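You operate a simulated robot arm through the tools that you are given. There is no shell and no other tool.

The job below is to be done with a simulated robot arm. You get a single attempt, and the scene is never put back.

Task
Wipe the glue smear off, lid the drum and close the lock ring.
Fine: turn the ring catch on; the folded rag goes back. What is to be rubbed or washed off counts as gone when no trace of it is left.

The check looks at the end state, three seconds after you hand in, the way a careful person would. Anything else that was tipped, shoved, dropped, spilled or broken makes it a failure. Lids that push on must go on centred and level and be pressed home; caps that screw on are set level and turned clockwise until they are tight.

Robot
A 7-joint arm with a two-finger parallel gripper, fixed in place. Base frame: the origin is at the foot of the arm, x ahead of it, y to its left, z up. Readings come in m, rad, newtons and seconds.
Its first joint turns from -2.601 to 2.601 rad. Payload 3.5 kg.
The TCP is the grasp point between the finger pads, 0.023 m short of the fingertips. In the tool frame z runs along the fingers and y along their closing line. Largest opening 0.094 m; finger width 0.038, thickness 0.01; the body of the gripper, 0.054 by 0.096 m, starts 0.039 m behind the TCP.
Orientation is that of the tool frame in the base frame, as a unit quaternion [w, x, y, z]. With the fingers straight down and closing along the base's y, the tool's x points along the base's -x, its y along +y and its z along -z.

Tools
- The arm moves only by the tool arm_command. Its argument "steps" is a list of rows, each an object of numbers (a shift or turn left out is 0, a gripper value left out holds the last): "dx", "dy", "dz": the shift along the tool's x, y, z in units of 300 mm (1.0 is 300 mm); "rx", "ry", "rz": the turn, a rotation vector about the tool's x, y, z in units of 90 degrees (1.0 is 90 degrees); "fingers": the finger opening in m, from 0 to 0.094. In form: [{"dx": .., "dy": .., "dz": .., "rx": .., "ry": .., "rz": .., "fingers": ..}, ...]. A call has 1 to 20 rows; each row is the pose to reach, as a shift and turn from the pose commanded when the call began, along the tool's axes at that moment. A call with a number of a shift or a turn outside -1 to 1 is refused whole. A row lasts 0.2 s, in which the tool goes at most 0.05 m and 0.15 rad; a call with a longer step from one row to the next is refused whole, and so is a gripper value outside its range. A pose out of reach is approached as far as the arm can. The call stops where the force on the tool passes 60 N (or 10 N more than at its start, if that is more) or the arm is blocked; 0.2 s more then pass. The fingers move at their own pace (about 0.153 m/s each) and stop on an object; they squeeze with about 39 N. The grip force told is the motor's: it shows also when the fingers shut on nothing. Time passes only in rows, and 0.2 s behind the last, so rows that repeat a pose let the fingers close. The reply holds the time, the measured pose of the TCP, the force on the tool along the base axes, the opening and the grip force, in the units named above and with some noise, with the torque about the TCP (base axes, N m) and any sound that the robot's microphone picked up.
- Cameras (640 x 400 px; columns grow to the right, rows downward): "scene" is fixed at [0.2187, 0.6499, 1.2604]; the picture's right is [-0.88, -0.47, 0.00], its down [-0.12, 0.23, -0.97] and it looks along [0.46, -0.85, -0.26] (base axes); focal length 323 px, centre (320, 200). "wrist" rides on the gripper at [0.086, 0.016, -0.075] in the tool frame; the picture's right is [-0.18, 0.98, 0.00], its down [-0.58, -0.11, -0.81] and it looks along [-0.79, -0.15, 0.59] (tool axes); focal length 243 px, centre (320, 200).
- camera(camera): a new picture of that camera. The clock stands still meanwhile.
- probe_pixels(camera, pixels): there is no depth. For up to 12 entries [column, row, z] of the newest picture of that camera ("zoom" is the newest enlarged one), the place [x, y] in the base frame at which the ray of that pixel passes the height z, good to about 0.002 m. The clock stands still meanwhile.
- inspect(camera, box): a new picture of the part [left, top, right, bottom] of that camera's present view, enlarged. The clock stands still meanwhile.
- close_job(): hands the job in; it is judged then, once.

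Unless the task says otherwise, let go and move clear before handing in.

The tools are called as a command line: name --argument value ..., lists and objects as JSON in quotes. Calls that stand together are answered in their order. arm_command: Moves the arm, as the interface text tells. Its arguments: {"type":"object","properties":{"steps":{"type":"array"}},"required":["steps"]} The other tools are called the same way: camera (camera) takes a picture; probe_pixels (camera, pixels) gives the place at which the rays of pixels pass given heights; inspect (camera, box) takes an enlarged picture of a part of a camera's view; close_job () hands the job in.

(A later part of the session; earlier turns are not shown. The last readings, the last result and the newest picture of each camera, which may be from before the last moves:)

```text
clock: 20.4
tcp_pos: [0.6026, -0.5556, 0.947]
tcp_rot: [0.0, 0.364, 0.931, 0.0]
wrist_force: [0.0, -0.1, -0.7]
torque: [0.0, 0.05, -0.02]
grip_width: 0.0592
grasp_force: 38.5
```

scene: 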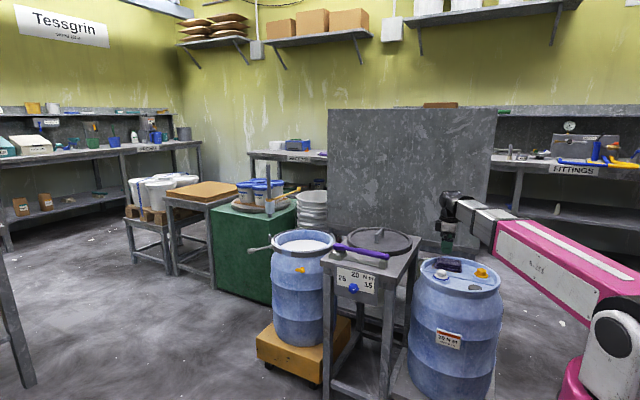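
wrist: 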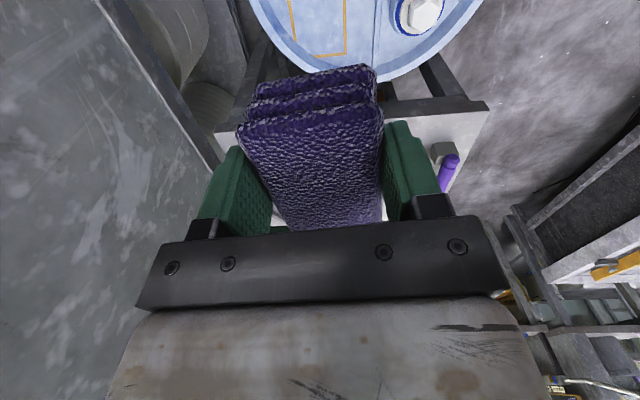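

Continuing the transit: I'll finish the turn and stop at about (0.87,-0.44,0.90) for a close camera look at the rim gap.

arm_command --steps '[{"dx": -0.056, "dy": 0.127, "dz": 0.022, "rz": 0.075}, {"dx": -0.112, "dy": 0.254, "dz": 0.045, "rz": 0.15}, {"dx": -0.168, "dy": 0.381, "dz": 0.067, "rz": 0.225}, {"dx": -0.224, "dy": 0.507, "dz": 0.09, "rz": 0.3}, {"dx": -0.28, "dy": 0.634, "dz": 0.112, "rz": 0.375}, {"dx": -0.336, "dy": 0.761, "dz": 0.135, "rz": 0.45}, {"dx": -0.392, "dy": 0.888, "dz": 0.157, "rz": 0.5256}, {"dx": -0.392, "dy": 0.888, "dz": 0.157, "rz": 0.5256}]'

camera --camera "wrist"

camera --camera "scene"

```text
clock: 22.2
tcp_pos: [0.8679, -0.4419, 0.8991]
tcp_rot: [0.0, 0.707, 0.707, 0.0]
wrist_force: [-1.0, -1.1, -1.2]
torque: [0.02, -0.02, 0.02]
grip_width: 0.0591
grasp_force: 39.3
```

```text
taken
```

wrist: 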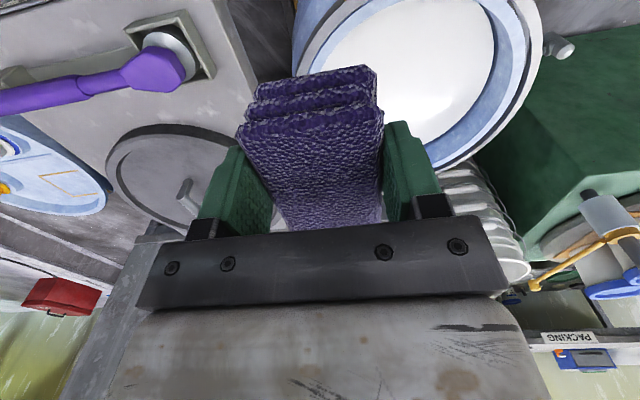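

```text
taken
```

scene: 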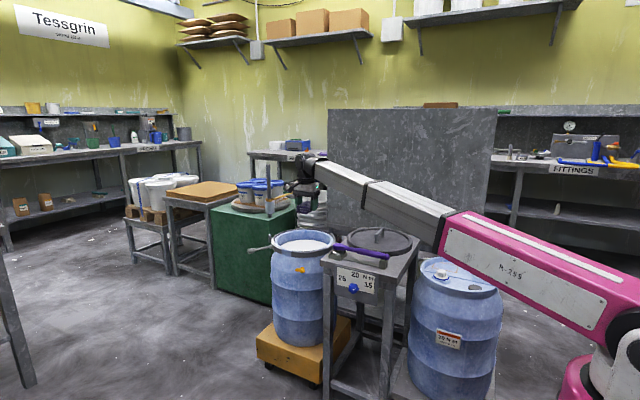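

The tool is turned so its x axis points to +y, and the rag is held firmly. I'll move over the drum just inside the rim gap at z 0.78.

arm_command --steps '[{"dx": -0.048, "dy": 0.082, "dz": 0.09}, {"dx": -0.097, "dy": 0.165, "dz": 0.19}, {"dx": -0.145, "dy": 0.247, "dz": 0.29}, {"dx": -0.193, "dy": 0.329, "dz": 0.397}, {"dx": -0.193, "dy": 0.329, "dz": 0.397}]'

inspect --camera "scene" --box '[255, 190, 355, 265]'

camera --camera "wrist"

```text
clock: 23.4
tcp_pos: [0.9656, -0.4957, 0.7835]
tcp_rot: [0.0, 0.707, 0.707, -0.001]
wrist_force: [0.5, 0.0, -0.1]
torque: [0.01, 0.02, -0.03]
grip_width: 0.0593
grasp_force: 39.1
```

```text
5.33 times, centred on (305, 228) of scene
```

zoom: 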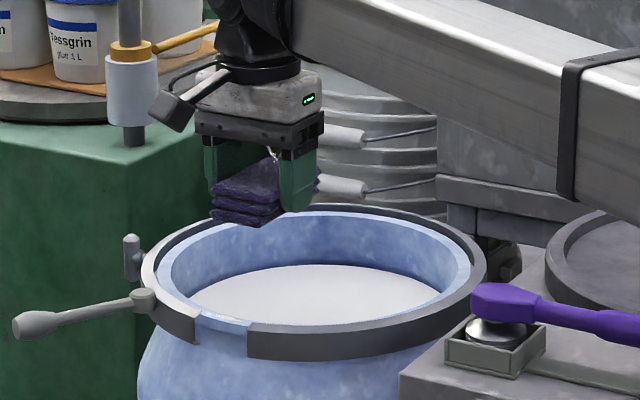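

```text
taken
```

wrist: 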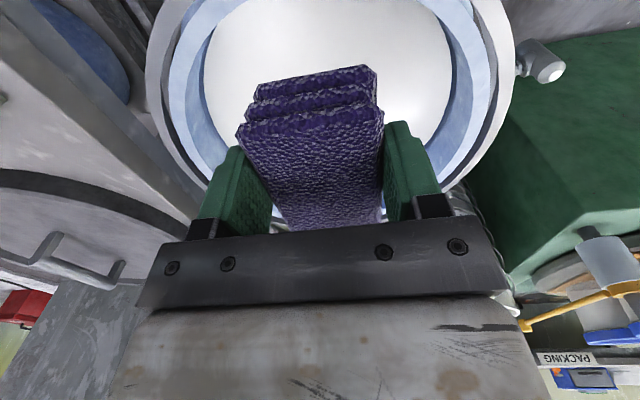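

Seen in the scene zoom, the rag hangs over the drum interior behind the gap. I'll lower to about 12 mm above the rim and bring its edge over the rim.

arm_command --steps '[{"dz": 0.1}, {"dz": 0.212}, {"dx": 0.035, "dz": 0.212}, {"dx": 0.071, "dz": 0.212}, {"dx": 0.071, "dz": 0.212}]'

inspect --camera "scene" --box '[265, 220, 325, 260]'

inspect --camera "wrist" --box '[200, 0, 440, 150]'

```text
clock: 24.6
tcp_pos: [0.9666, -0.475, 0.7194]
tcp_rot: [0.0, 0.707, 0.707, 0.001]
wrist_force: [0.3, 1.1, -1.2]
torque: [0.05, 0.01, -0.01]
grip_width: 0.0592
grasp_force: 39.4
```

```text
10.00 times, centred on (295, 240) of scene
```

zoom: 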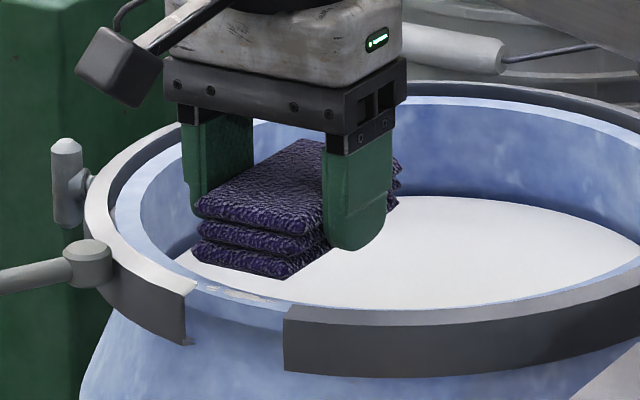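

```text
2.67 times, centred on (320, 75) of wrist
```

zoom: 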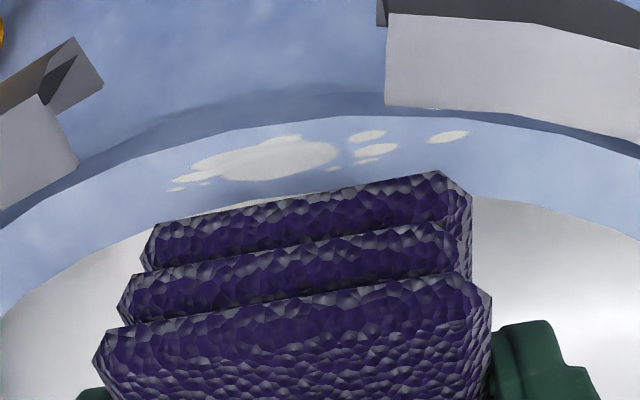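

The wrist zoom gives a very clear view: the smear runs from zoom (168,190) to (468,135) on the rim, and the ring ends lie at (78,165) and (385,105). I'll probe these along with the rag's lower edge.

probe_pixels --camera "zoom" --pixels '[[168, 190, 0.677], [468, 135, 0.677], [270, 135, 0.677], [250, 205, 0.677], [78, 165, 0.679], [385, 105, 0.679], [295, 120, 0.677], [150, 150, 0.677], [150, 235, 0.691], [440, 172, 0.691], [470, 190, 0.691], [500, 118, 0.677]]'

```text
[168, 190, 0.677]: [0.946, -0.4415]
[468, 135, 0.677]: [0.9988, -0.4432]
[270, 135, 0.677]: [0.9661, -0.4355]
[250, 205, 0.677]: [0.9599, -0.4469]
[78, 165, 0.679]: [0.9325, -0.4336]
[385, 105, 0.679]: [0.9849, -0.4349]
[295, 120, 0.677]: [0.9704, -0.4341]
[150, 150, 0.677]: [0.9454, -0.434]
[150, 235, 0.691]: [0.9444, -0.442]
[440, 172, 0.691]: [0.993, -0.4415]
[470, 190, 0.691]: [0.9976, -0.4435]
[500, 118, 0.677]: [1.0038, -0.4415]
```

The smear spans x 0.946–0.999 and y -0.4355 to -0.447, and the rag's lower edge currently sits at y≈-0.442. I'll shift its edge outward by 5.5 mm and come down to about 1 mm above the expected contact.

arm_command --steps '[{"dx": 0.018, "dy": -0.012, "dz": 0.0}, {"dx": 0.018, "dy": -0.012, "dz": 0.02}, {"dx": 0.018, "dy": -0.012, "dz": 0.035}, {"dx": 0.018, "dy": -0.012, "dz": 0.035}]'

inspect --camera "wrist" --box '[200, 0, 440, 150]'

inspect --camera "scene" --box '[265, 220, 325, 260]'

```text
clock: 25.6
tcp_pos: [0.9637, -0.4699, 0.7088]
tcp_rot: [0.001, 0.707, 0.707, 0.001]
wrist_force: [-0.9, 0.0, 31.7]
torque: [0.96, 0.31, -0.01]
grip_width: 0.0592
grasp_force: 39.4
```

```text
2.67 times, centred on (320, 75) of wrist
```

zoom: 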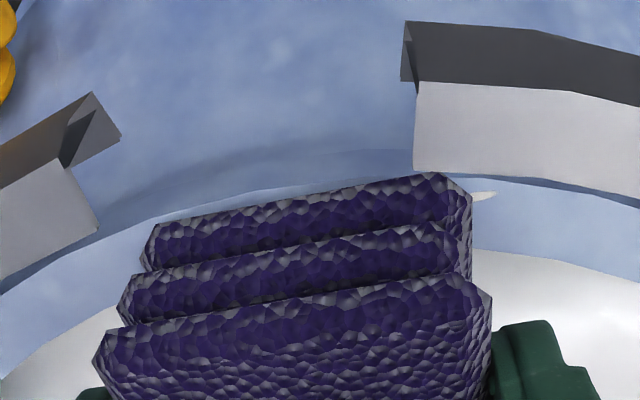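

```text
10.00 times, centred on (295, 240) of scene
```

zoom: 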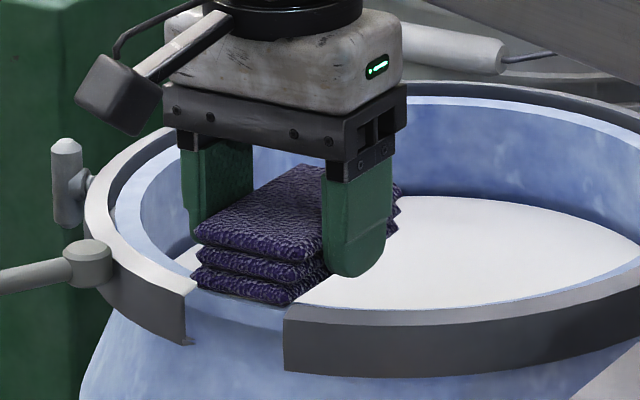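

Contact already: 31.7 N at z 0.7088, with the rag edge lying on the rim inside the ring gap. I'll ease off about 0.6 mm and rub with short radial and tangential strokes, keeping inside the ring.

arm_command --steps '[{"dz": -0.002}, {"dz": -0.002, "dx": -0.015}, {"dz": -0.002, "dx": -0.03}, {"dz": -0.002, "dx": -0.015}, {"dz": -0.002, "dx": 0.0}, {"dz": -0.002, "dx": -0.005, "dy": -0.015}, {"dz": -0.002, "dx": -0.01, "dy": -0.03}, {"dz": -0.002, "dx": -0.005, "dy": -0.015}, {"dz": -0.002}, {"dz": -0.002, "dx": -0.01, "dy": 0.015}, {"dz": -0.002, "dx": -0.018, "dy": 0.03}, {"dz": -0.002, "dx": -0.03, "dy": 0.03}, {"dz": -0.002, "dx": -0.018, "dy": 0.03}, {"dz": -0.002, "dx": -0.008, "dy": 0.01}, {"dz": -0.002}, {"dz": -0.002}]'

inspect --camera "wrist" --box '[200, 0, 440, 150]'

```text
clock: 29.0
tcp_pos: [0.9639, -0.4703, 0.7097]
tcp_rot: [0.0, 0.707, 0.707, -0.001]
wrist_force: [3.3, -3.2, 7.3]
torque: [0.11, -0.2, -0.09]
grip_width: 0.0592
grasp_force: 38.7
```

```text
2.67 times, centred on (320, 75) of wrist
```

zoom: 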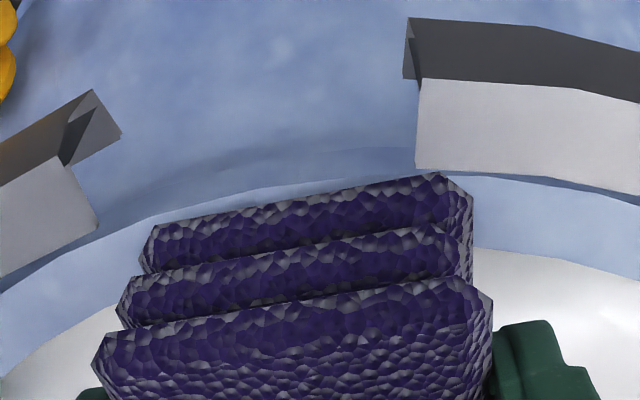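

The crumb visible earlier at the rag's right edge is gone, with the contact force now 7 N. I'll lift a little and pull inward to inspect the rim.

arm_command --steps '[{"dz": -0.03}, {"dz": -0.06, "dx": -0.04}, {"dz": -0.06, "dx": -0.08}, {"dz": -0.06, "dx": -0.08}]'

inspect --camera "wrist" --box '[200, 0, 440, 150]'

inspect --camera "scene" --box '[275, 242, 299, 257]'

```text
clock: 30.0
tcp_pos: [0.9637, -0.4944, 0.7264]
tcp_rot: [0.0, 0.707, 0.708, 0.0]
wrist_force: [-0.7, 0.4, -1.9]
torque: [0.02, -0.03, 0.01]
grip_width: 0.0592
grasp_force: 38.5
```

```text
2.67 times, centred on (320, 75) of wrist
```

zoom: 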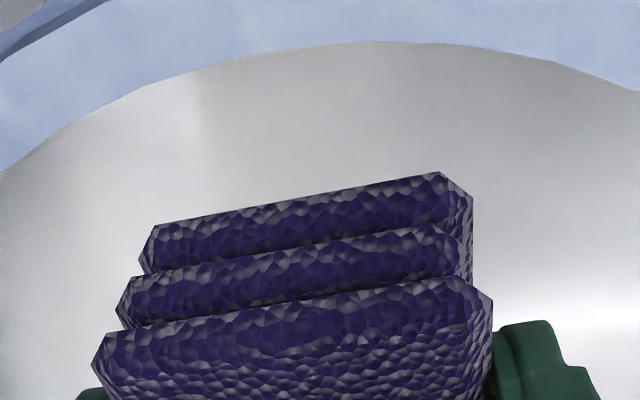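

```text
16.00 times, centred on (287, 250) of scene
```

zoom: 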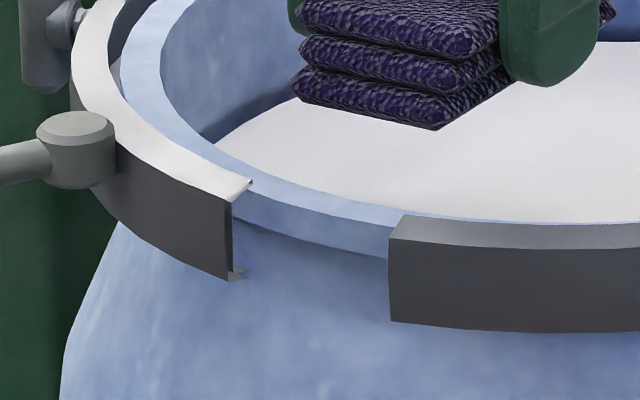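

The scene zoom shows a clean rim. I'll get a wrist view of the whole gap from a slightly higher and further-out pose to confirm that no trace is left.

arm_command --steps '[{"dz": -0.08, "dx": 0.0}, {"dz": -0.15, "dx": -0.05}, {"dz": -0.25, "dx": -0.1}, {"dz": -0.25, "dx": -0.1}]'

camera --camera "wrist"

```text
clock: 31.0
tcp_pos: [0.9652, -0.5244, 0.8036]
tcp_rot: [0.0, 0.707, 0.707, -0.001]
wrist_force: [0.0, 0.7, -0.3]
torque: [0.02, -0.01, 0.0]
grip_width: 0.0589
grasp_force: 38.9
```

```text
taken
```

wrist: 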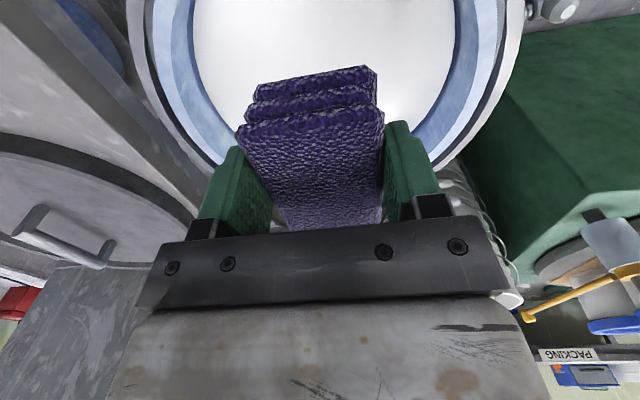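

The gap is just out of the frame on the near side, so I'll move outward in +y at this height to bring it into view.

arm_command --steps '[{"dx": 0.14}, {"dx": 0.28}, {"dx": 0.4}, {"dx": 0.4}]'

camera --camera "wrist"

inspect --camera "wrist" --box '[220, 0, 460, 130]'

```text
clock: 32.0
tcp_pos: [0.9636, -0.4019, 0.8031]
tcp_rot: [0.0, 0.707, 0.707, 0.001]
wrist_force: [-0.2, 0.0, -0.7]
torque: [-0.02, 0.01, -0.01]
grip_width: 0.0594
grasp_force: 38.7
```

```text
taken
```

wrist: 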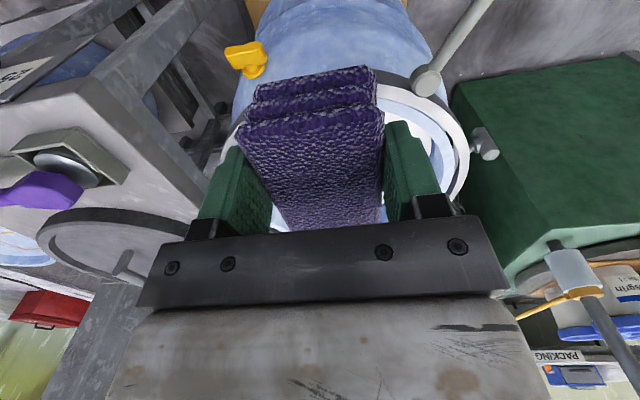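

```text
2.67 times, centred on (340, 65) of wrist
```

zoom: 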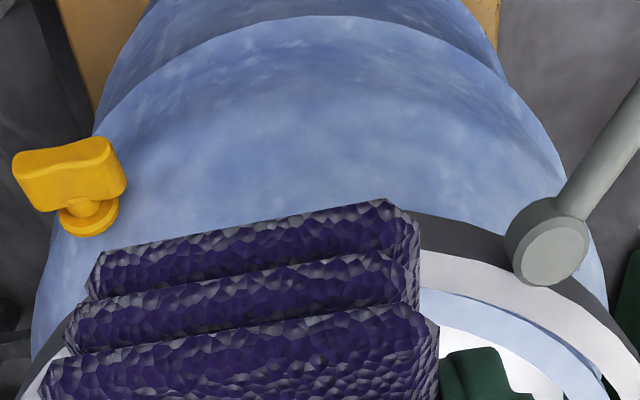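

Too far: the rag now hides the gap. I'll move back about 45 mm.

arm_command --steps '[{"dx": -0.1}, {"dx": -0.2}, {"dx": -0.2}]'

inspect --camera "wrist" --box '[220, 0, 440, 120]'

inspect --camera "scene" --box '[275, 242, 299, 257]'

```text
clock: 32.8
tcp_pos: [0.9641, -0.4624, 0.8005]
tcp_rot: [0.0, 0.707, 0.707, 0.0]
wrist_force: [-0.2, -0.7, -1.0]
torque: [0.05, 0.02, 0.01]
grip_width: 0.0591
grasp_force: 39.3
```

```text
2.91 times, centred on (330, 60) of wrist
```

zoom: 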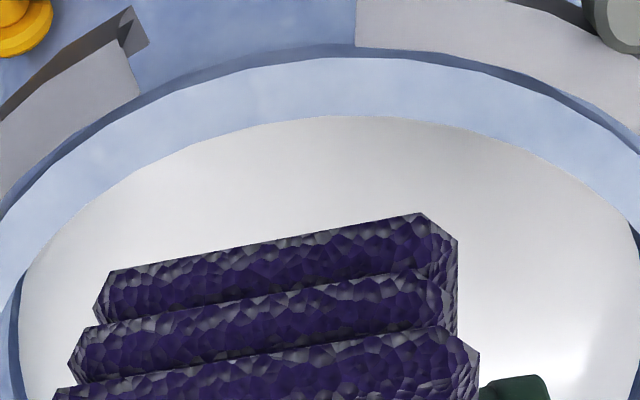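

```text
16.00 times, centred on (287, 250) of scene
```

zoom: 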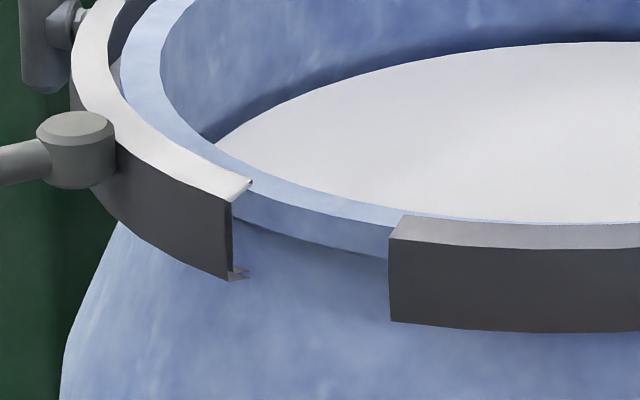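

The rim is clean along the whole gap, with no trace left in either view. I'll carry the rag back, rising to 0.95 and retracing the route.

arm_command --steps '[{"dz": -0.16}, {"dz": -0.32}, {"dz": -0.5}, {"dz": -0.5, "dx": -0.043, "dy": -0.138, "rz": -0.07}, {"dz": -0.5, "dx": -0.086, "dy": -0.276, "rz": -0.14}, {"dz": -0.5, "dx": -0.129, "dy": -0.414, "rz": -0.21}, {"dz": -0.5, "dx": -0.171, "dy": -0.553, "rz": -0.28}, {"dz": -0.5, "dx": -0.214, "dy": -0.691, "rz": -0.35}, {"dz": -0.5, "dx": -0.257, "dy": -0.829, "rz": -0.42}, {"dz": -0.5, "dx": -0.3, "dy": -0.967, "rz": -0.5}, {"dz": -0.5, "dx": -0.3, "dy": -0.967, "rz": -0.5}]'

```text
refused: row 3 steps farther than a row can; nothing moved
```

arm_command --steps '[{"dz": -0.16}, {"dz": -0.32}, {"dz": -0.48}, {"dz": -0.5, "dx": -0.043, "dy": -0.138, "rz": -0.07}, {"dz": -0.5, "dx": -0.086, "dy": -0.276, "rz": -0.14}, {"dz": -0.5, "dx": -0.129, "dy": -0.414, "rz": -0.21}, {"dz": -0.5, "dx": -0.171, "dy": -0.553, "rz": -0.28}, {"dz": -0.5, "dx": -0.214, "dy": -0.691, "rz": -0.35}, {"dz": -0.5, "dx": -0.257, "dy": -0.829, "rz": -0.42}, {"dz": -0.5, "dx": -0.3, "dy": -0.967, "rz": -0.5}, {"dz": -0.5, "dx": -0.3, "dy": -0.967, "rz": -0.5}]'

```text
clock: 35.2
tcp_pos: [0.6699, -0.5544, 0.9513]
tcp_rot: [0.001, 0.383, 0.924, 0.0]
wrist_force: [0.4, 0.6, 0.1]
torque: [-0.01, -0.01, -0.01]
grip_width: 0.0594
grasp_force: 39.0
```

I'm halfway back. Next I'll go to above the home outline at (0.327,-0.631) with the tool at 180°, then down to z 0.80.

arm_command --steps '[{"dx": 0.078, "dy": -0.124, "rz": -0.063}, {"dx": 0.156, "dy": -0.248, "rz": -0.126}, {"dx": 0.235, "dy": -0.372, "rz": -0.189}, {"dx": 0.313, "dy": -0.496, "rz": -0.252}, {"dx": 0.391, "dy": -0.619, "rz": -0.315}, {"dx": 0.47, "dy": -0.743, "rz": -0.378}, {"dx": 0.548, "dy": -0.867, "rz": -0.441}, {"dx": 0.626, "dy": -0.991, "rz": -0.5}, {"dx": 0.626, "dy": -0.991, "rz": -0.5, "dz": 0.15}, {"dx": 0.626, "dy": -0.991, "rz": -0.5, "dz": 0.3}, {"dx": 0.626, "dy": -0.991, "rz": -0.5, "dz": 0.45}, {"dx": 0.626, "dy": -0.991, "rz": -0.5, "dz": 0.5}, {"dx": 0.626, "dy": -0.991, "rz": -0.5, "dz": 0.5}]'

camera --camera "wrist"

inspect --camera "scene" --box '[400, 200, 520, 300]'

```text
clock: 38.0
tcp_pos: [0.3276, -0.6332, 0.8011]
tcp_rot: [0.0, 0.0, 1.0, 0.0]
wrist_force: [-0.1, 0.3, -0.8]
torque: [-0.01, 0.01, -0.02]
grip_width: 0.0592
grasp_force: 39.2
```

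```text
taken
```

wrist: 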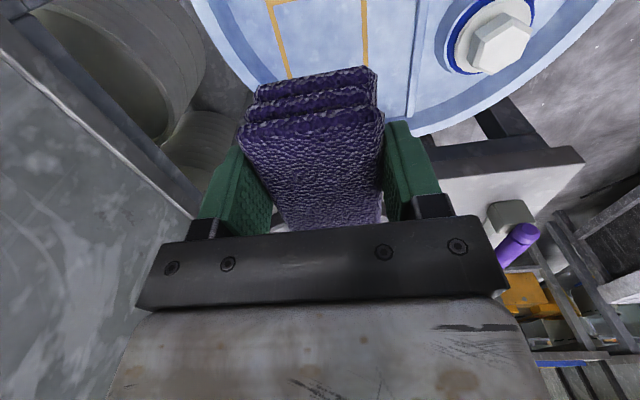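

```text
4.00 times, centred on (460, 250) of scene
```

zoom: 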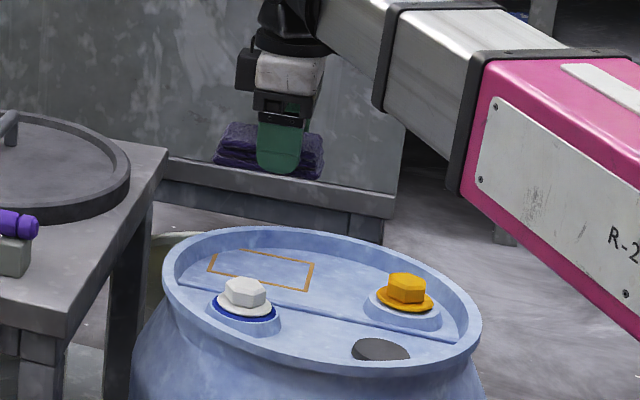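

The outline is below and the rag is aligned. I'll shift slightly to TCP (0.3225,-0.6265), which keeps the rag's corner off the drum wall, and descend partway to check.

arm_command --steps '[{"dx": 0.017, "dy": 0.022, "dz": 0.08, "rz": -0.022}, {"dx": 0.017, "dy": 0.022, "dz": 0.18, "rz": -0.022}, {"dx": 0.017, "dy": 0.022, "dz": 0.26, "rz": -0.022}, {"dx": 0.017, "dy": 0.022, "dz": 0.26, "rz": -0.022}]'

camera --camera "wrist"

inspect --camera "scene" --box '[415, 225, 485, 285]'

```text
clock: 39.0
tcp_pos: [0.3241, -0.6257, 0.7225]
tcp_rot: [0.0, -0.017, 1.0, 0.0]
wrist_force: [0.0, -0.1, -0.6]
torque: [-0.02, 0.01, -0.01]
grip_width: 0.0593
grasp_force: 38.6
```

```text
taken
```

wrist: 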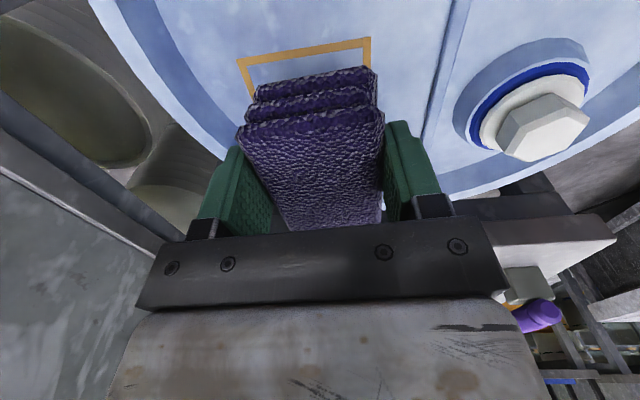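

```text
6.67 times, centred on (450, 255) of scene
```

zoom: 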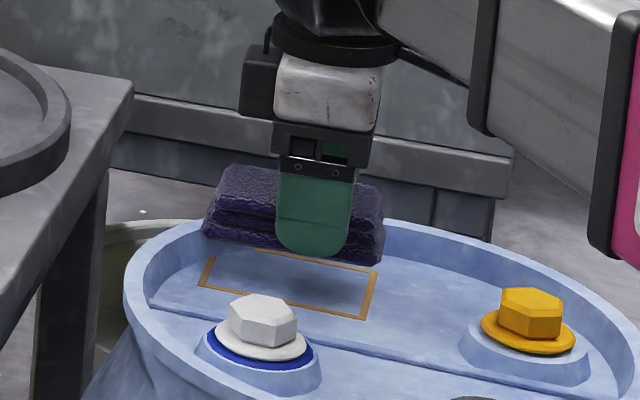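

The rag is lined up over the outline. I'll lower the remaining 27 mm gently.

arm_command --steps '[{"dz": 0.04}, {"dz": 0.075}, {"dz": 0.09}, {"dz": 0.094}, {"dz": 0.094}]'

inspect --camera "wrist" --box '[200, 20, 440, 220]'

inspect --camera "scene" --box '[415, 225, 485, 285]'

```text
clock: 40.2
tcp_pos: [0.3246, -0.6239, 0.6945]
tcp_rot: [0.0, -0.017, 1.0, -0.001]
wrist_force: [-0.8, -0.4, -0.9]
torque: [0.0, -0.02, 0.05]
grip_width: 0.0594
grasp_force: 38.7
```

```text
2.00 times, centred on (320, 120) of wrist
```

zoom: 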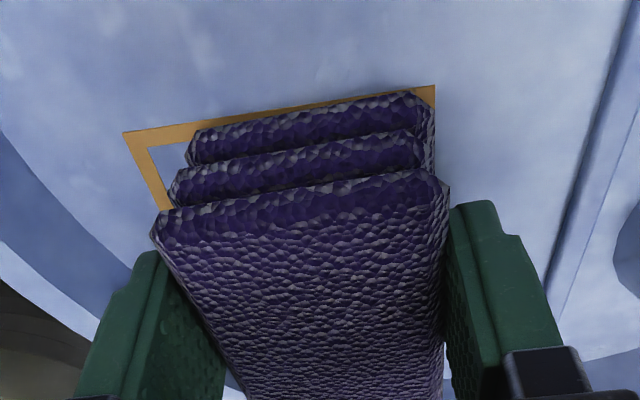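

```text
6.67 times, centred on (450, 255) of scene
```

zoom: 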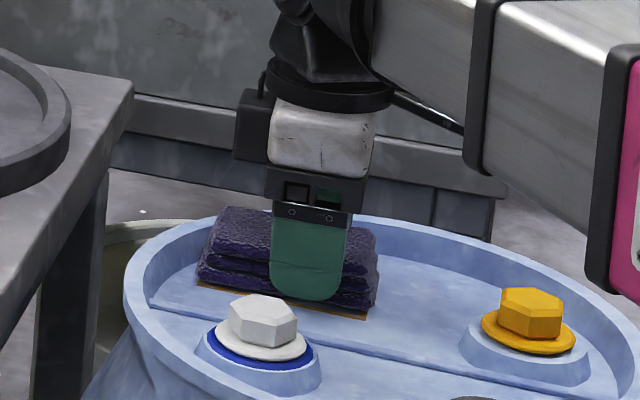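

The rag sits within the outline but a little to the +y side, and shows no contact force yet. I'll nudge it 4 mm to -y, lower about 1 mm and open the fingers.

arm_command --steps '[{"dy": -0.012}, {"dy": -0.012, "dz": 0.003}, {"dy": -0.012, "dz": 0.003}, {"dy": -0.012, "dz": 0.003, "fingers": 0.068}, {"dy": -0.012, "dz": 0.003, "fingers": 0.068}]'

inspect --camera "wrist" --box '[200, 20, 440, 220]'

```text
clock: 41.4
tcp_pos: [0.3256, -0.629, 0.6927]
tcp_rot: [0.0, -0.018, 1.0, 0.0]
wrist_force: [-0.2, -0.3, -1.5]
torque: [-0.01, 0.01, 0.03]
grip_width: 0.068
grasp_force: 0.0
```

```text
2.00 times, centred on (320, 120) of wrist
```

zoom: 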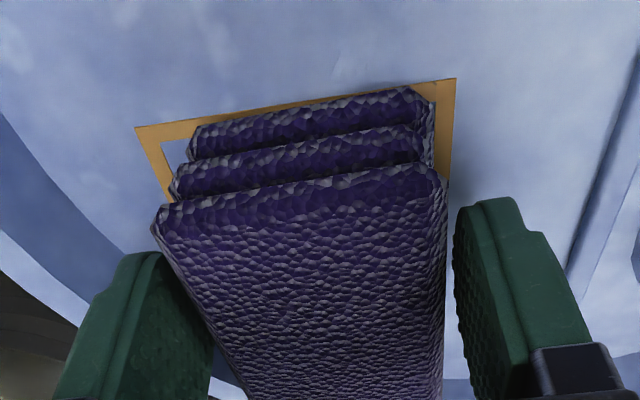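

The rag is released squarely inside the outline, with the fingers free on both sides. I'll rise straight up and look from above.

arm_command --steps '[{"dz": -0.06}, {"dz": -0.16}, {"dz": -0.32}, {"dz": -0.48}, {"dz": -0.64}, {"dz": -0.8, "fingers": 0.09}, {"dz": -0.9}, {"dz": -0.9}]'

inspect --camera "scene" --box '[415, 235, 505, 300]'

camera --camera "wrist"

```text
clock: 43.2
tcp_pos: [0.3272, -0.6276, 0.9636]
tcp_rot: [0.0, -0.018, 1.0, -0.001]
wrist_force: [-0.1, -0.1, 0.0]
torque: [-0.01, -0.01, -0.01]
grip_width: 0.0902
grasp_force: 0.1
```

```text
6.15 times, centred on (460, 268) of scene
```

zoom: 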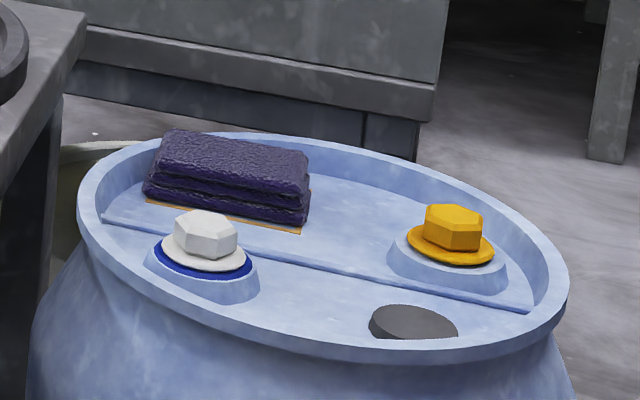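

```text
taken
```

wrist: 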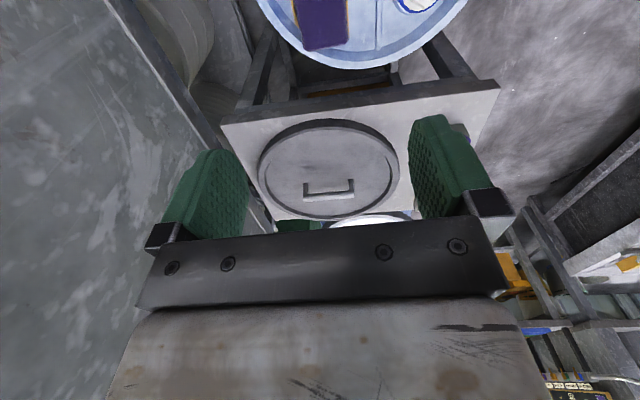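

The rag lies neatly on its outline. The lid is now visible at wrist (328,170) with its bar handle at (328,188); I'll zoom and triangulate it.

inspect --camera "wrist" --box '[240, 100, 420, 230]'

inspect --camera "scene" --box '[335, 215, 425, 270]'

```text
3.08 times, centred on (330, 165) of wrist
```

zoom: 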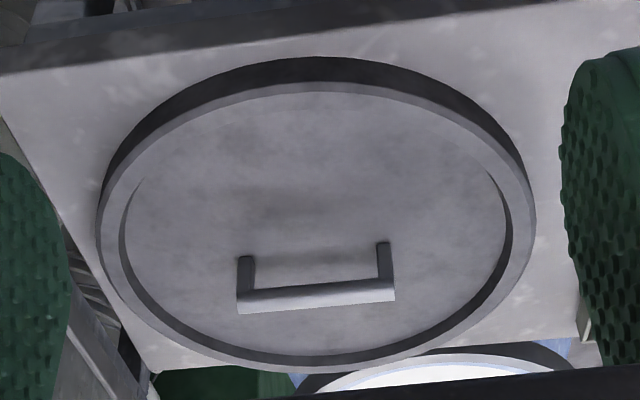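

```text
7.11 times, centred on (380, 242) of scene
```

zoom: 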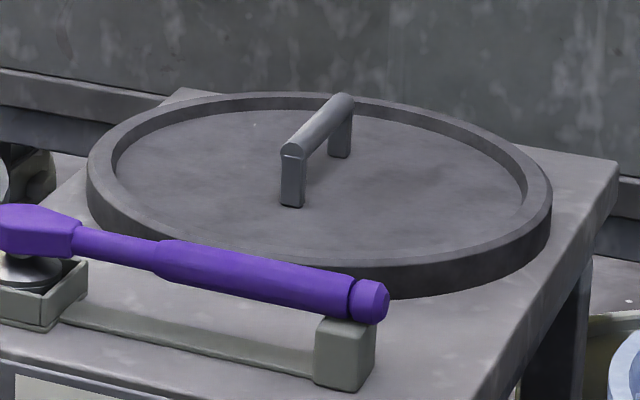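

probe_pixels --camera "wrist" --pixels '[[303.3, 197.4, 0.67], [303.3, 197.4, 0.71], [353.9, 194.2, 0.67], [353.9, 194.2, 0.71], [305.5, 185.1, 0.65], [305.5, 185.1, 0.67], [350.7, 180.2, 0.65], [350.7, 180.2, 0.67], [257.8, 177.9, 0.67], [399.7, 169.8, 0.67], [329.9, 126.9, 0.67], [323.4, 219.5, 0.67]]'

probe_pixels --camera "scene" --pixels '[[376.1, 234.7, 0.67], [376.1, 234.7, 0.71], [383.5, 227.5, 0.67], [383.5, 227.5, 0.71], [376.1, 242.9, 0.65], [376.1, 242.9, 0.67], [382.8, 236, 0.65], [382.8, 236, 0.67]]'

```text
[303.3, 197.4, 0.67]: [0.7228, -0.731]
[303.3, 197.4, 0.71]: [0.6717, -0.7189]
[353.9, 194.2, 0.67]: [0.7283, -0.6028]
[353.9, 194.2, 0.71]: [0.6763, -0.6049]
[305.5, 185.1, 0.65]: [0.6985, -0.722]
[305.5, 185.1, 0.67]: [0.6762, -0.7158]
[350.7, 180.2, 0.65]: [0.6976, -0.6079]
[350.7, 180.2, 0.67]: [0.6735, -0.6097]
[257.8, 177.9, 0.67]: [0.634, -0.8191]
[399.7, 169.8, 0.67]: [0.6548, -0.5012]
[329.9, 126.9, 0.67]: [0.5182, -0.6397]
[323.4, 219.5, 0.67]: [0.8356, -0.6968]
```

```text
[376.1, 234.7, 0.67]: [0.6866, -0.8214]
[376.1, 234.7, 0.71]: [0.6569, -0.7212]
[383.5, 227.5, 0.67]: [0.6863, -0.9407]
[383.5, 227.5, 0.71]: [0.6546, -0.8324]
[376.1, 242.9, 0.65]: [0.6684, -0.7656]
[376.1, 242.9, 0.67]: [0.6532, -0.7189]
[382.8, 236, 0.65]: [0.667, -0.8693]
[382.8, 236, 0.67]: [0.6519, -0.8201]
```

Triangulation puts the lid's bar handle from (0.614,-0.705) to (0.620,-0.607), with its top at z≈0.756 and the lid plate at z≈0.717. I'll move above the handle and turn the tool so the fingers close across the bar.

arm_command --steps '[{"dx": -0.088, "dy": -0.012, "rz": 0.088, "fingers": 0.06}, {"dx": -0.175, "dy": -0.023, "rz": 0.176}, {"dx": -0.263, "dy": -0.035, "rz": 0.264}, {"dx": -0.35, "dy": -0.047, "rz": 0.352}, {"dx": -0.438, "dy": -0.058, "rz": 0.44}, {"dx": -0.525, "dy": -0.07, "rz": 0.528}, {"dx": -0.613, "dy": -0.081, "rz": 0.616}, {"dx": -0.7, "dy": -0.093, "rz": 0.704}, {"dx": -0.788, "dy": -0.105, "rz": 0.792}, {"dx": -0.875, "dy": -0.116, "rz": 0.88}, {"dx": -0.963, "dy": -0.128, "rz": 0.968}, {"dx": -0.963, "dy": -0.128, "rz": 1.0, "dz": 0.1}, {"dx": -0.963, "dy": -0.128, "rz": 1.0, "dz": 0.25}, {"dx": -0.963, "dy": -0.128, "rz": 1.0, "dz": 0.25}]'

camera --camera "wrist"

inspect --camera "scene" --box '[320, 160, 440, 270]'

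```text
clock: 46.2
tcp_pos: [0.6112, -0.6579, 0.8852]
tcp_rot: [0.0, 0.695, 0.719, 0.0]
wrist_force: [-0.5, 0.3, -0.4]
torque: [0.0, 0.02, 0.0]
grip_width: 0.0599
grasp_force: 0.1
```

```text
taken
```

wrist: 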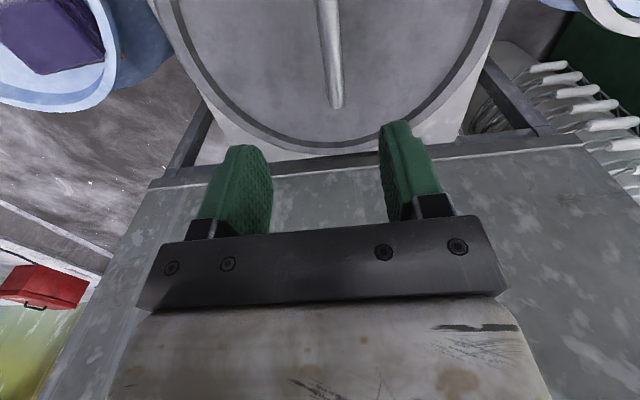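

```text
3.64 times, centred on (380, 215) of scene
```

zoom: 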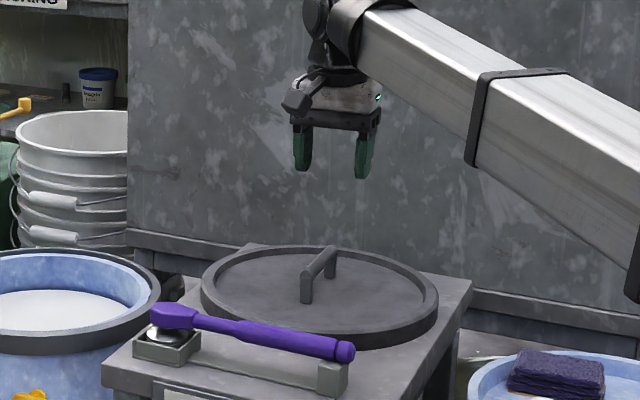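

The handle runs from (327,0) to (337,108) in the wrist view, straight below between the fingers. I'll probe its axis and the lid's edge.

probe_pixels --camera "wrist" --pixels '[[337, 107, 0.756], [337, 107, 0.748], [327, 1, 0.756], [316, 1, 0.75], [341, 1, 0.75], [330, 100, 0.75], [343, 100, 0.75], [325, 152, 0.73], [490, 60, 0.73], [180, 50, 0.73]]'

inspect --camera "wrist" --box '[140, 0, 520, 170]'

```text
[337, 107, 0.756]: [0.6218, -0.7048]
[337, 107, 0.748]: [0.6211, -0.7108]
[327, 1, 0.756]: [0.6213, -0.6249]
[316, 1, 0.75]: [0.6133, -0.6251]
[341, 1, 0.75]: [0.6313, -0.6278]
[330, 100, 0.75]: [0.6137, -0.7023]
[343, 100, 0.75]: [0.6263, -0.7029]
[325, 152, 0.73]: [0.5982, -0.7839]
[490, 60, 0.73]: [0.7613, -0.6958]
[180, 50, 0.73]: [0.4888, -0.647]
```

```text
1.68 times, centred on (330, 85) of wrist
```

zoom: 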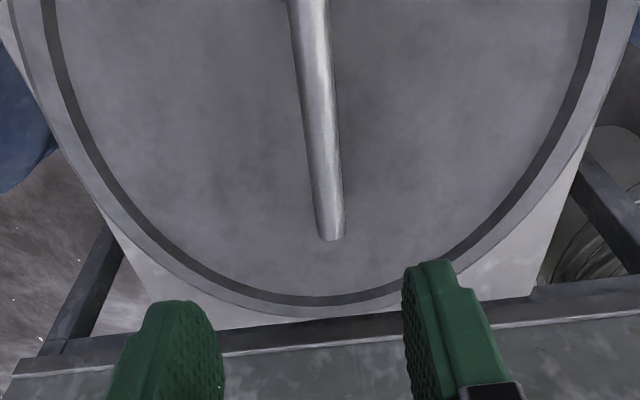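

The handle axis lies at x≈0.6215 along y, centred at y≈-0.656. I'll shift 10 mm in +x, straighten the yaw and descend to z 0.80 to check.

arm_command --steps '[{"dx": 0.006, "dy": 0.034, "rz": 0.022, "dz": 0.08}, {"dx": 0.006, "dy": 0.034, "rz": 0.022, "dz": 0.2}, {"dx": 0.006, "dy": 0.034, "rz": 0.022, "dz": 0.28}, {"dx": 0.006, "dy": 0.034, "rz": 0.022, "dz": 0.28}]'

camera --camera "wrist"

inspect --camera "scene" --box '[335, 195, 425, 260]'

```text
clock: 47.2
tcp_pos: [0.6226, -0.6563, 0.8039]
tcp_rot: [-0.001, 0.707, 0.707, 0.0]
wrist_force: [-0.5, 0.0, 0.8]
torque: [-0.01, 0.0, -0.04]
grip_width: 0.0599
grasp_force: 0.0
```

```text
taken
```

wrist: 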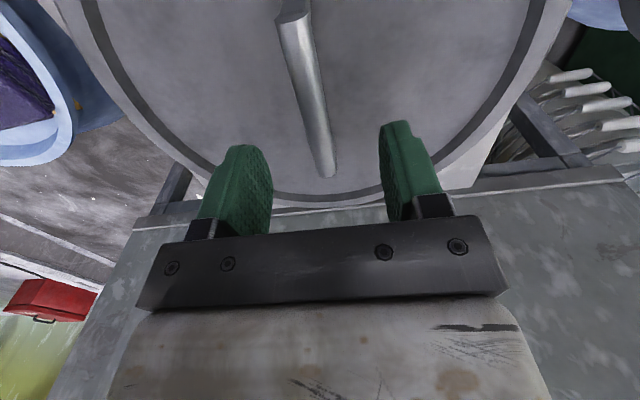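

```text
6.15 times, centred on (380, 228) of scene
```

zoom: 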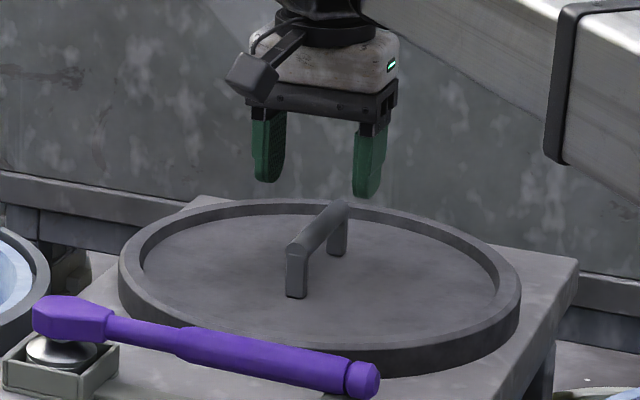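

probe_pixels --camera "wrist" --pixels '[[327, 176, 0.756], [294, 12, 0.756], [280, 22, 0.75], [308, 14, 0.75], [317, 165, 0.75], [335, 165, 0.75], [325, 207, 0.73], [280, 15, 0.756], [310, 10, 0.756]]'

inspect --camera "wrist" --box '[220, 0, 440, 190]'

```text
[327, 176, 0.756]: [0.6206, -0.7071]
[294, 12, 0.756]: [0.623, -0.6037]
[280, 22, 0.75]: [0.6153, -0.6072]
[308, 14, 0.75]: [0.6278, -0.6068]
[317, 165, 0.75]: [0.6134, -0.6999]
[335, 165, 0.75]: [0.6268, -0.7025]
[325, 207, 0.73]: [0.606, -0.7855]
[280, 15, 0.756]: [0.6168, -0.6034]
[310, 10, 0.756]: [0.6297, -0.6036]
```

```text
2.11 times, centred on (330, 95) of wrist
```

zoom: 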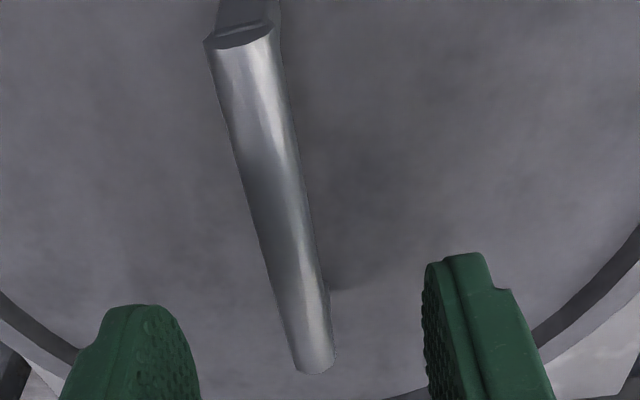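

The bar is centred at (0.622,-0.655), matching the TCP. I'll descend to z≈0.75, which puts the tips about 10 mm above the plate, and close on the bar.

arm_command --steps '[{"dz": 0.08}, {"dz": 0.14}, {"dz": 0.178}, {"dz": 0.178}, {"dz": 0.178, "fingers": 0.0}, {"dz": 0.178, "fingers": 0.0}, {"dz": 0.178, "fingers": 0.0}]'

camera --camera "wrist"

inspect --camera "scene" --box '[335, 195, 425, 260]'

```text
clock: 48.8
tcp_pos: [0.625, -0.6561, 0.7504]
tcp_rot: [-0.001, 0.707, 0.707, 0.0]
wrist_force: [-1.2, -0.6, 2.6]
torque: [-0.18, 0.01, -0.07]
grip_width: 0.0154
grasp_force: 38.8
```

```text
taken
```

wrist: 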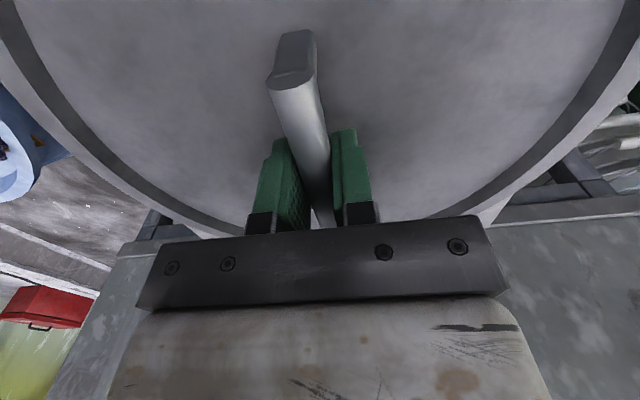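

```text
6.15 times, centred on (380, 228) of scene
```

zoom: 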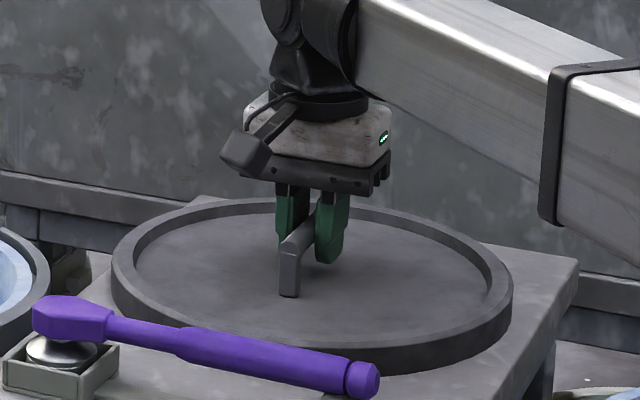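

The fingers hold the bar at 0.0154 with 39 N. I'll lift straight up slowly and check the lid hangs level.

arm_command --steps '[{"dz": -0.03}, {"dz": -0.08}, {"dz": -0.15}, {"dz": -0.25}, {"dz": -0.35}, {"dz": -0.35}]'

camera --camera "wrist"

inspect --camera "scene" --box '[320, 160, 440, 260]'

```text
clock: 50.2
tcp_pos: [0.6237, -0.6537, 0.8559]
tcp_rot: [0.001, 0.707, 0.707, 0.001]
wrist_force: [1.0, -0.1, -2.0]
torque: [0.01, -0.02, -0.02]
grip_width: 0.0153
grasp_force: 39.5
```

```text
taken
```

wrist: 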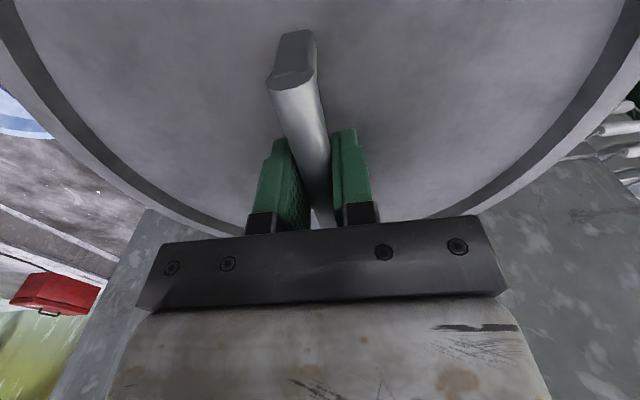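

```text
4.00 times, centred on (380, 210) of scene
```

zoom: 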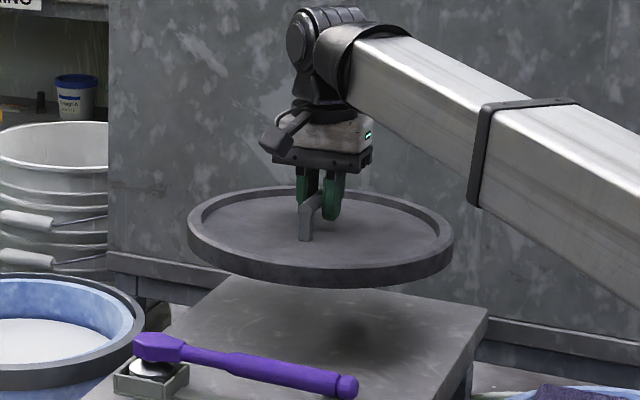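

The lid hangs level and weighs only a few newtons. I don't have the drum rim's centre accurately enough for a centred fit, and the lid blocks the wrist camera, so I'll set it back exactly where it was and measure the rim with an empty gripper first.

arm_command --steps '[{"dz": 0.12}, {"dz": 0.24}, {"dz": 0.31}, {"dz": 0.34}, {"dz": 0.349}, {"dz": 0.349}, {"dz": 0.349, "fingers": 0.06}, {"dz": 0.349, "fingers": 0.06}, {"dz": 0.2, "fingers": 0.06}, {"dz": 0.05, "fingers": 0.06}, {"dz": -0.1, "fingers": 0.06}, {"dz": -0.25, "fingers": 0.06}, {"dz": -0.25, "fingers": 0.06}]'

inspect --camera "scene" --box '[320, 160, 440, 270]'

camera --camera "wrist"

```text
clock: 53.0
tcp_pos: [0.6267, -0.657, 0.9313]
tcp_rot: [0.0, 0.707, 0.707, 0.0]
wrist_force: [0.6, 0.0, -0.6]
torque: [0.0, -0.03, -0.01]
grip_width: 0.0601
grasp_force: 0.0
```

```text
3.64 times, centred on (380, 215) of scene
```

zoom: 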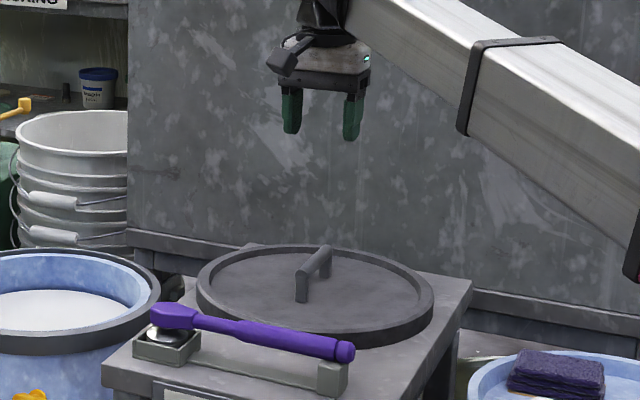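

```text
taken
```

wrist: 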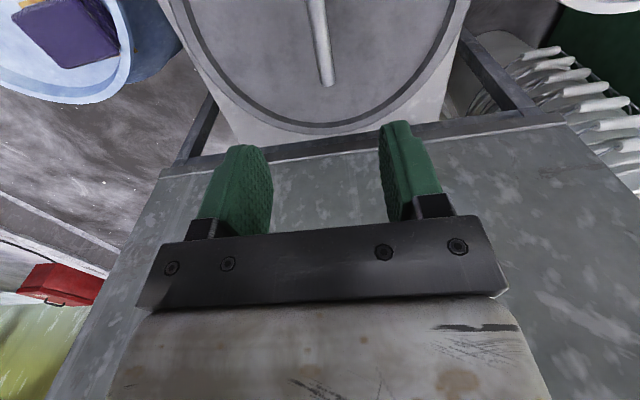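

The lid is back on its stand. I'll move to a pose where the wrist camera sees the whole drum mouth steeply, for a proper circle fit.

arm_command --steps '[{"dx": 0.07, "dy": 0.062, "dz": -0.03, "rz": -0.087, "fingers": 0.094}, {"dx": 0.139, "dy": 0.125, "dz": -0.06, "rz": -0.173}, {"dx": 0.209, "dy": 0.188, "dz": -0.09, "rz": -0.26}, {"dx": 0.279, "dy": 0.25, "dz": -0.12, "rz": -0.347}, {"dx": 0.348, "dy": 0.313, "dz": -0.147, "rz": -0.433}, {"dx": 0.418, "dy": 0.375, "dz": -0.147, "rz": -0.52}, {"dx": 0.488, "dy": 0.438, "dz": -0.147, "rz": -0.607}, {"dx": 0.557, "dy": 0.5, "dz": -0.147, "rz": -0.693}, {"dx": 0.627, "dy": 0.563, "dz": -0.147, "rz": -0.78}, {"dx": 0.627, "dy": 0.563, "dz": -0.147, "rz": -0.78}, {"dx": 0.627, "dy": 0.563, "dz": -0.147, "rz": -0.78}]'

camera --camera "wrist"

inspect --camera "wrist" --box '[220, 30, 420, 190]'

```text
clock: 55.4
tcp_pos: [0.7925, -0.4656, 0.9744]
tcp_rot: [0.0, 0.171, 0.985, 0.001]
wrist_force: [0.2, 0.8, 0.3]
torque: [0.01, -0.01, 0.02]
grip_width: 0.0939
grasp_force: 0.1
```

```text
taken
```

wrist: 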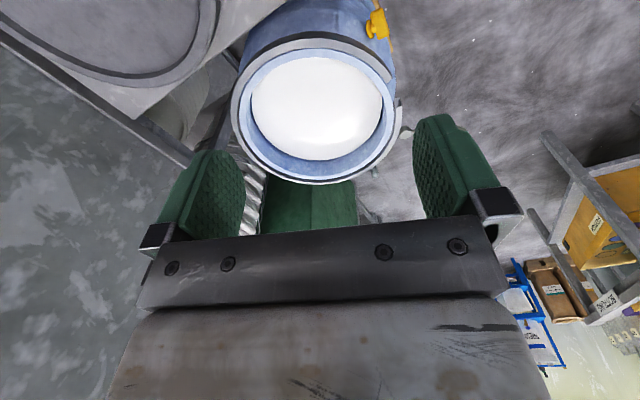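

```text
2.50 times, centred on (320, 110) of wrist
```

zoom: 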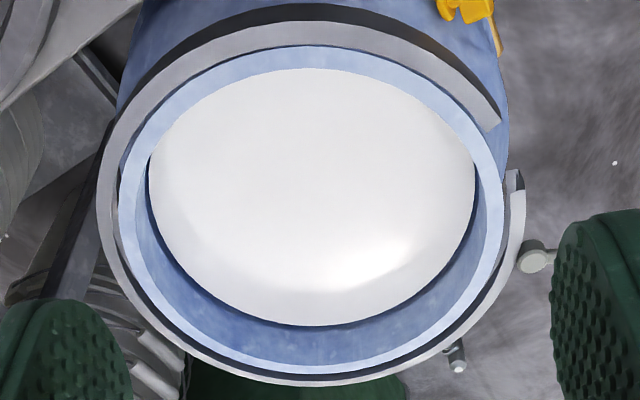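

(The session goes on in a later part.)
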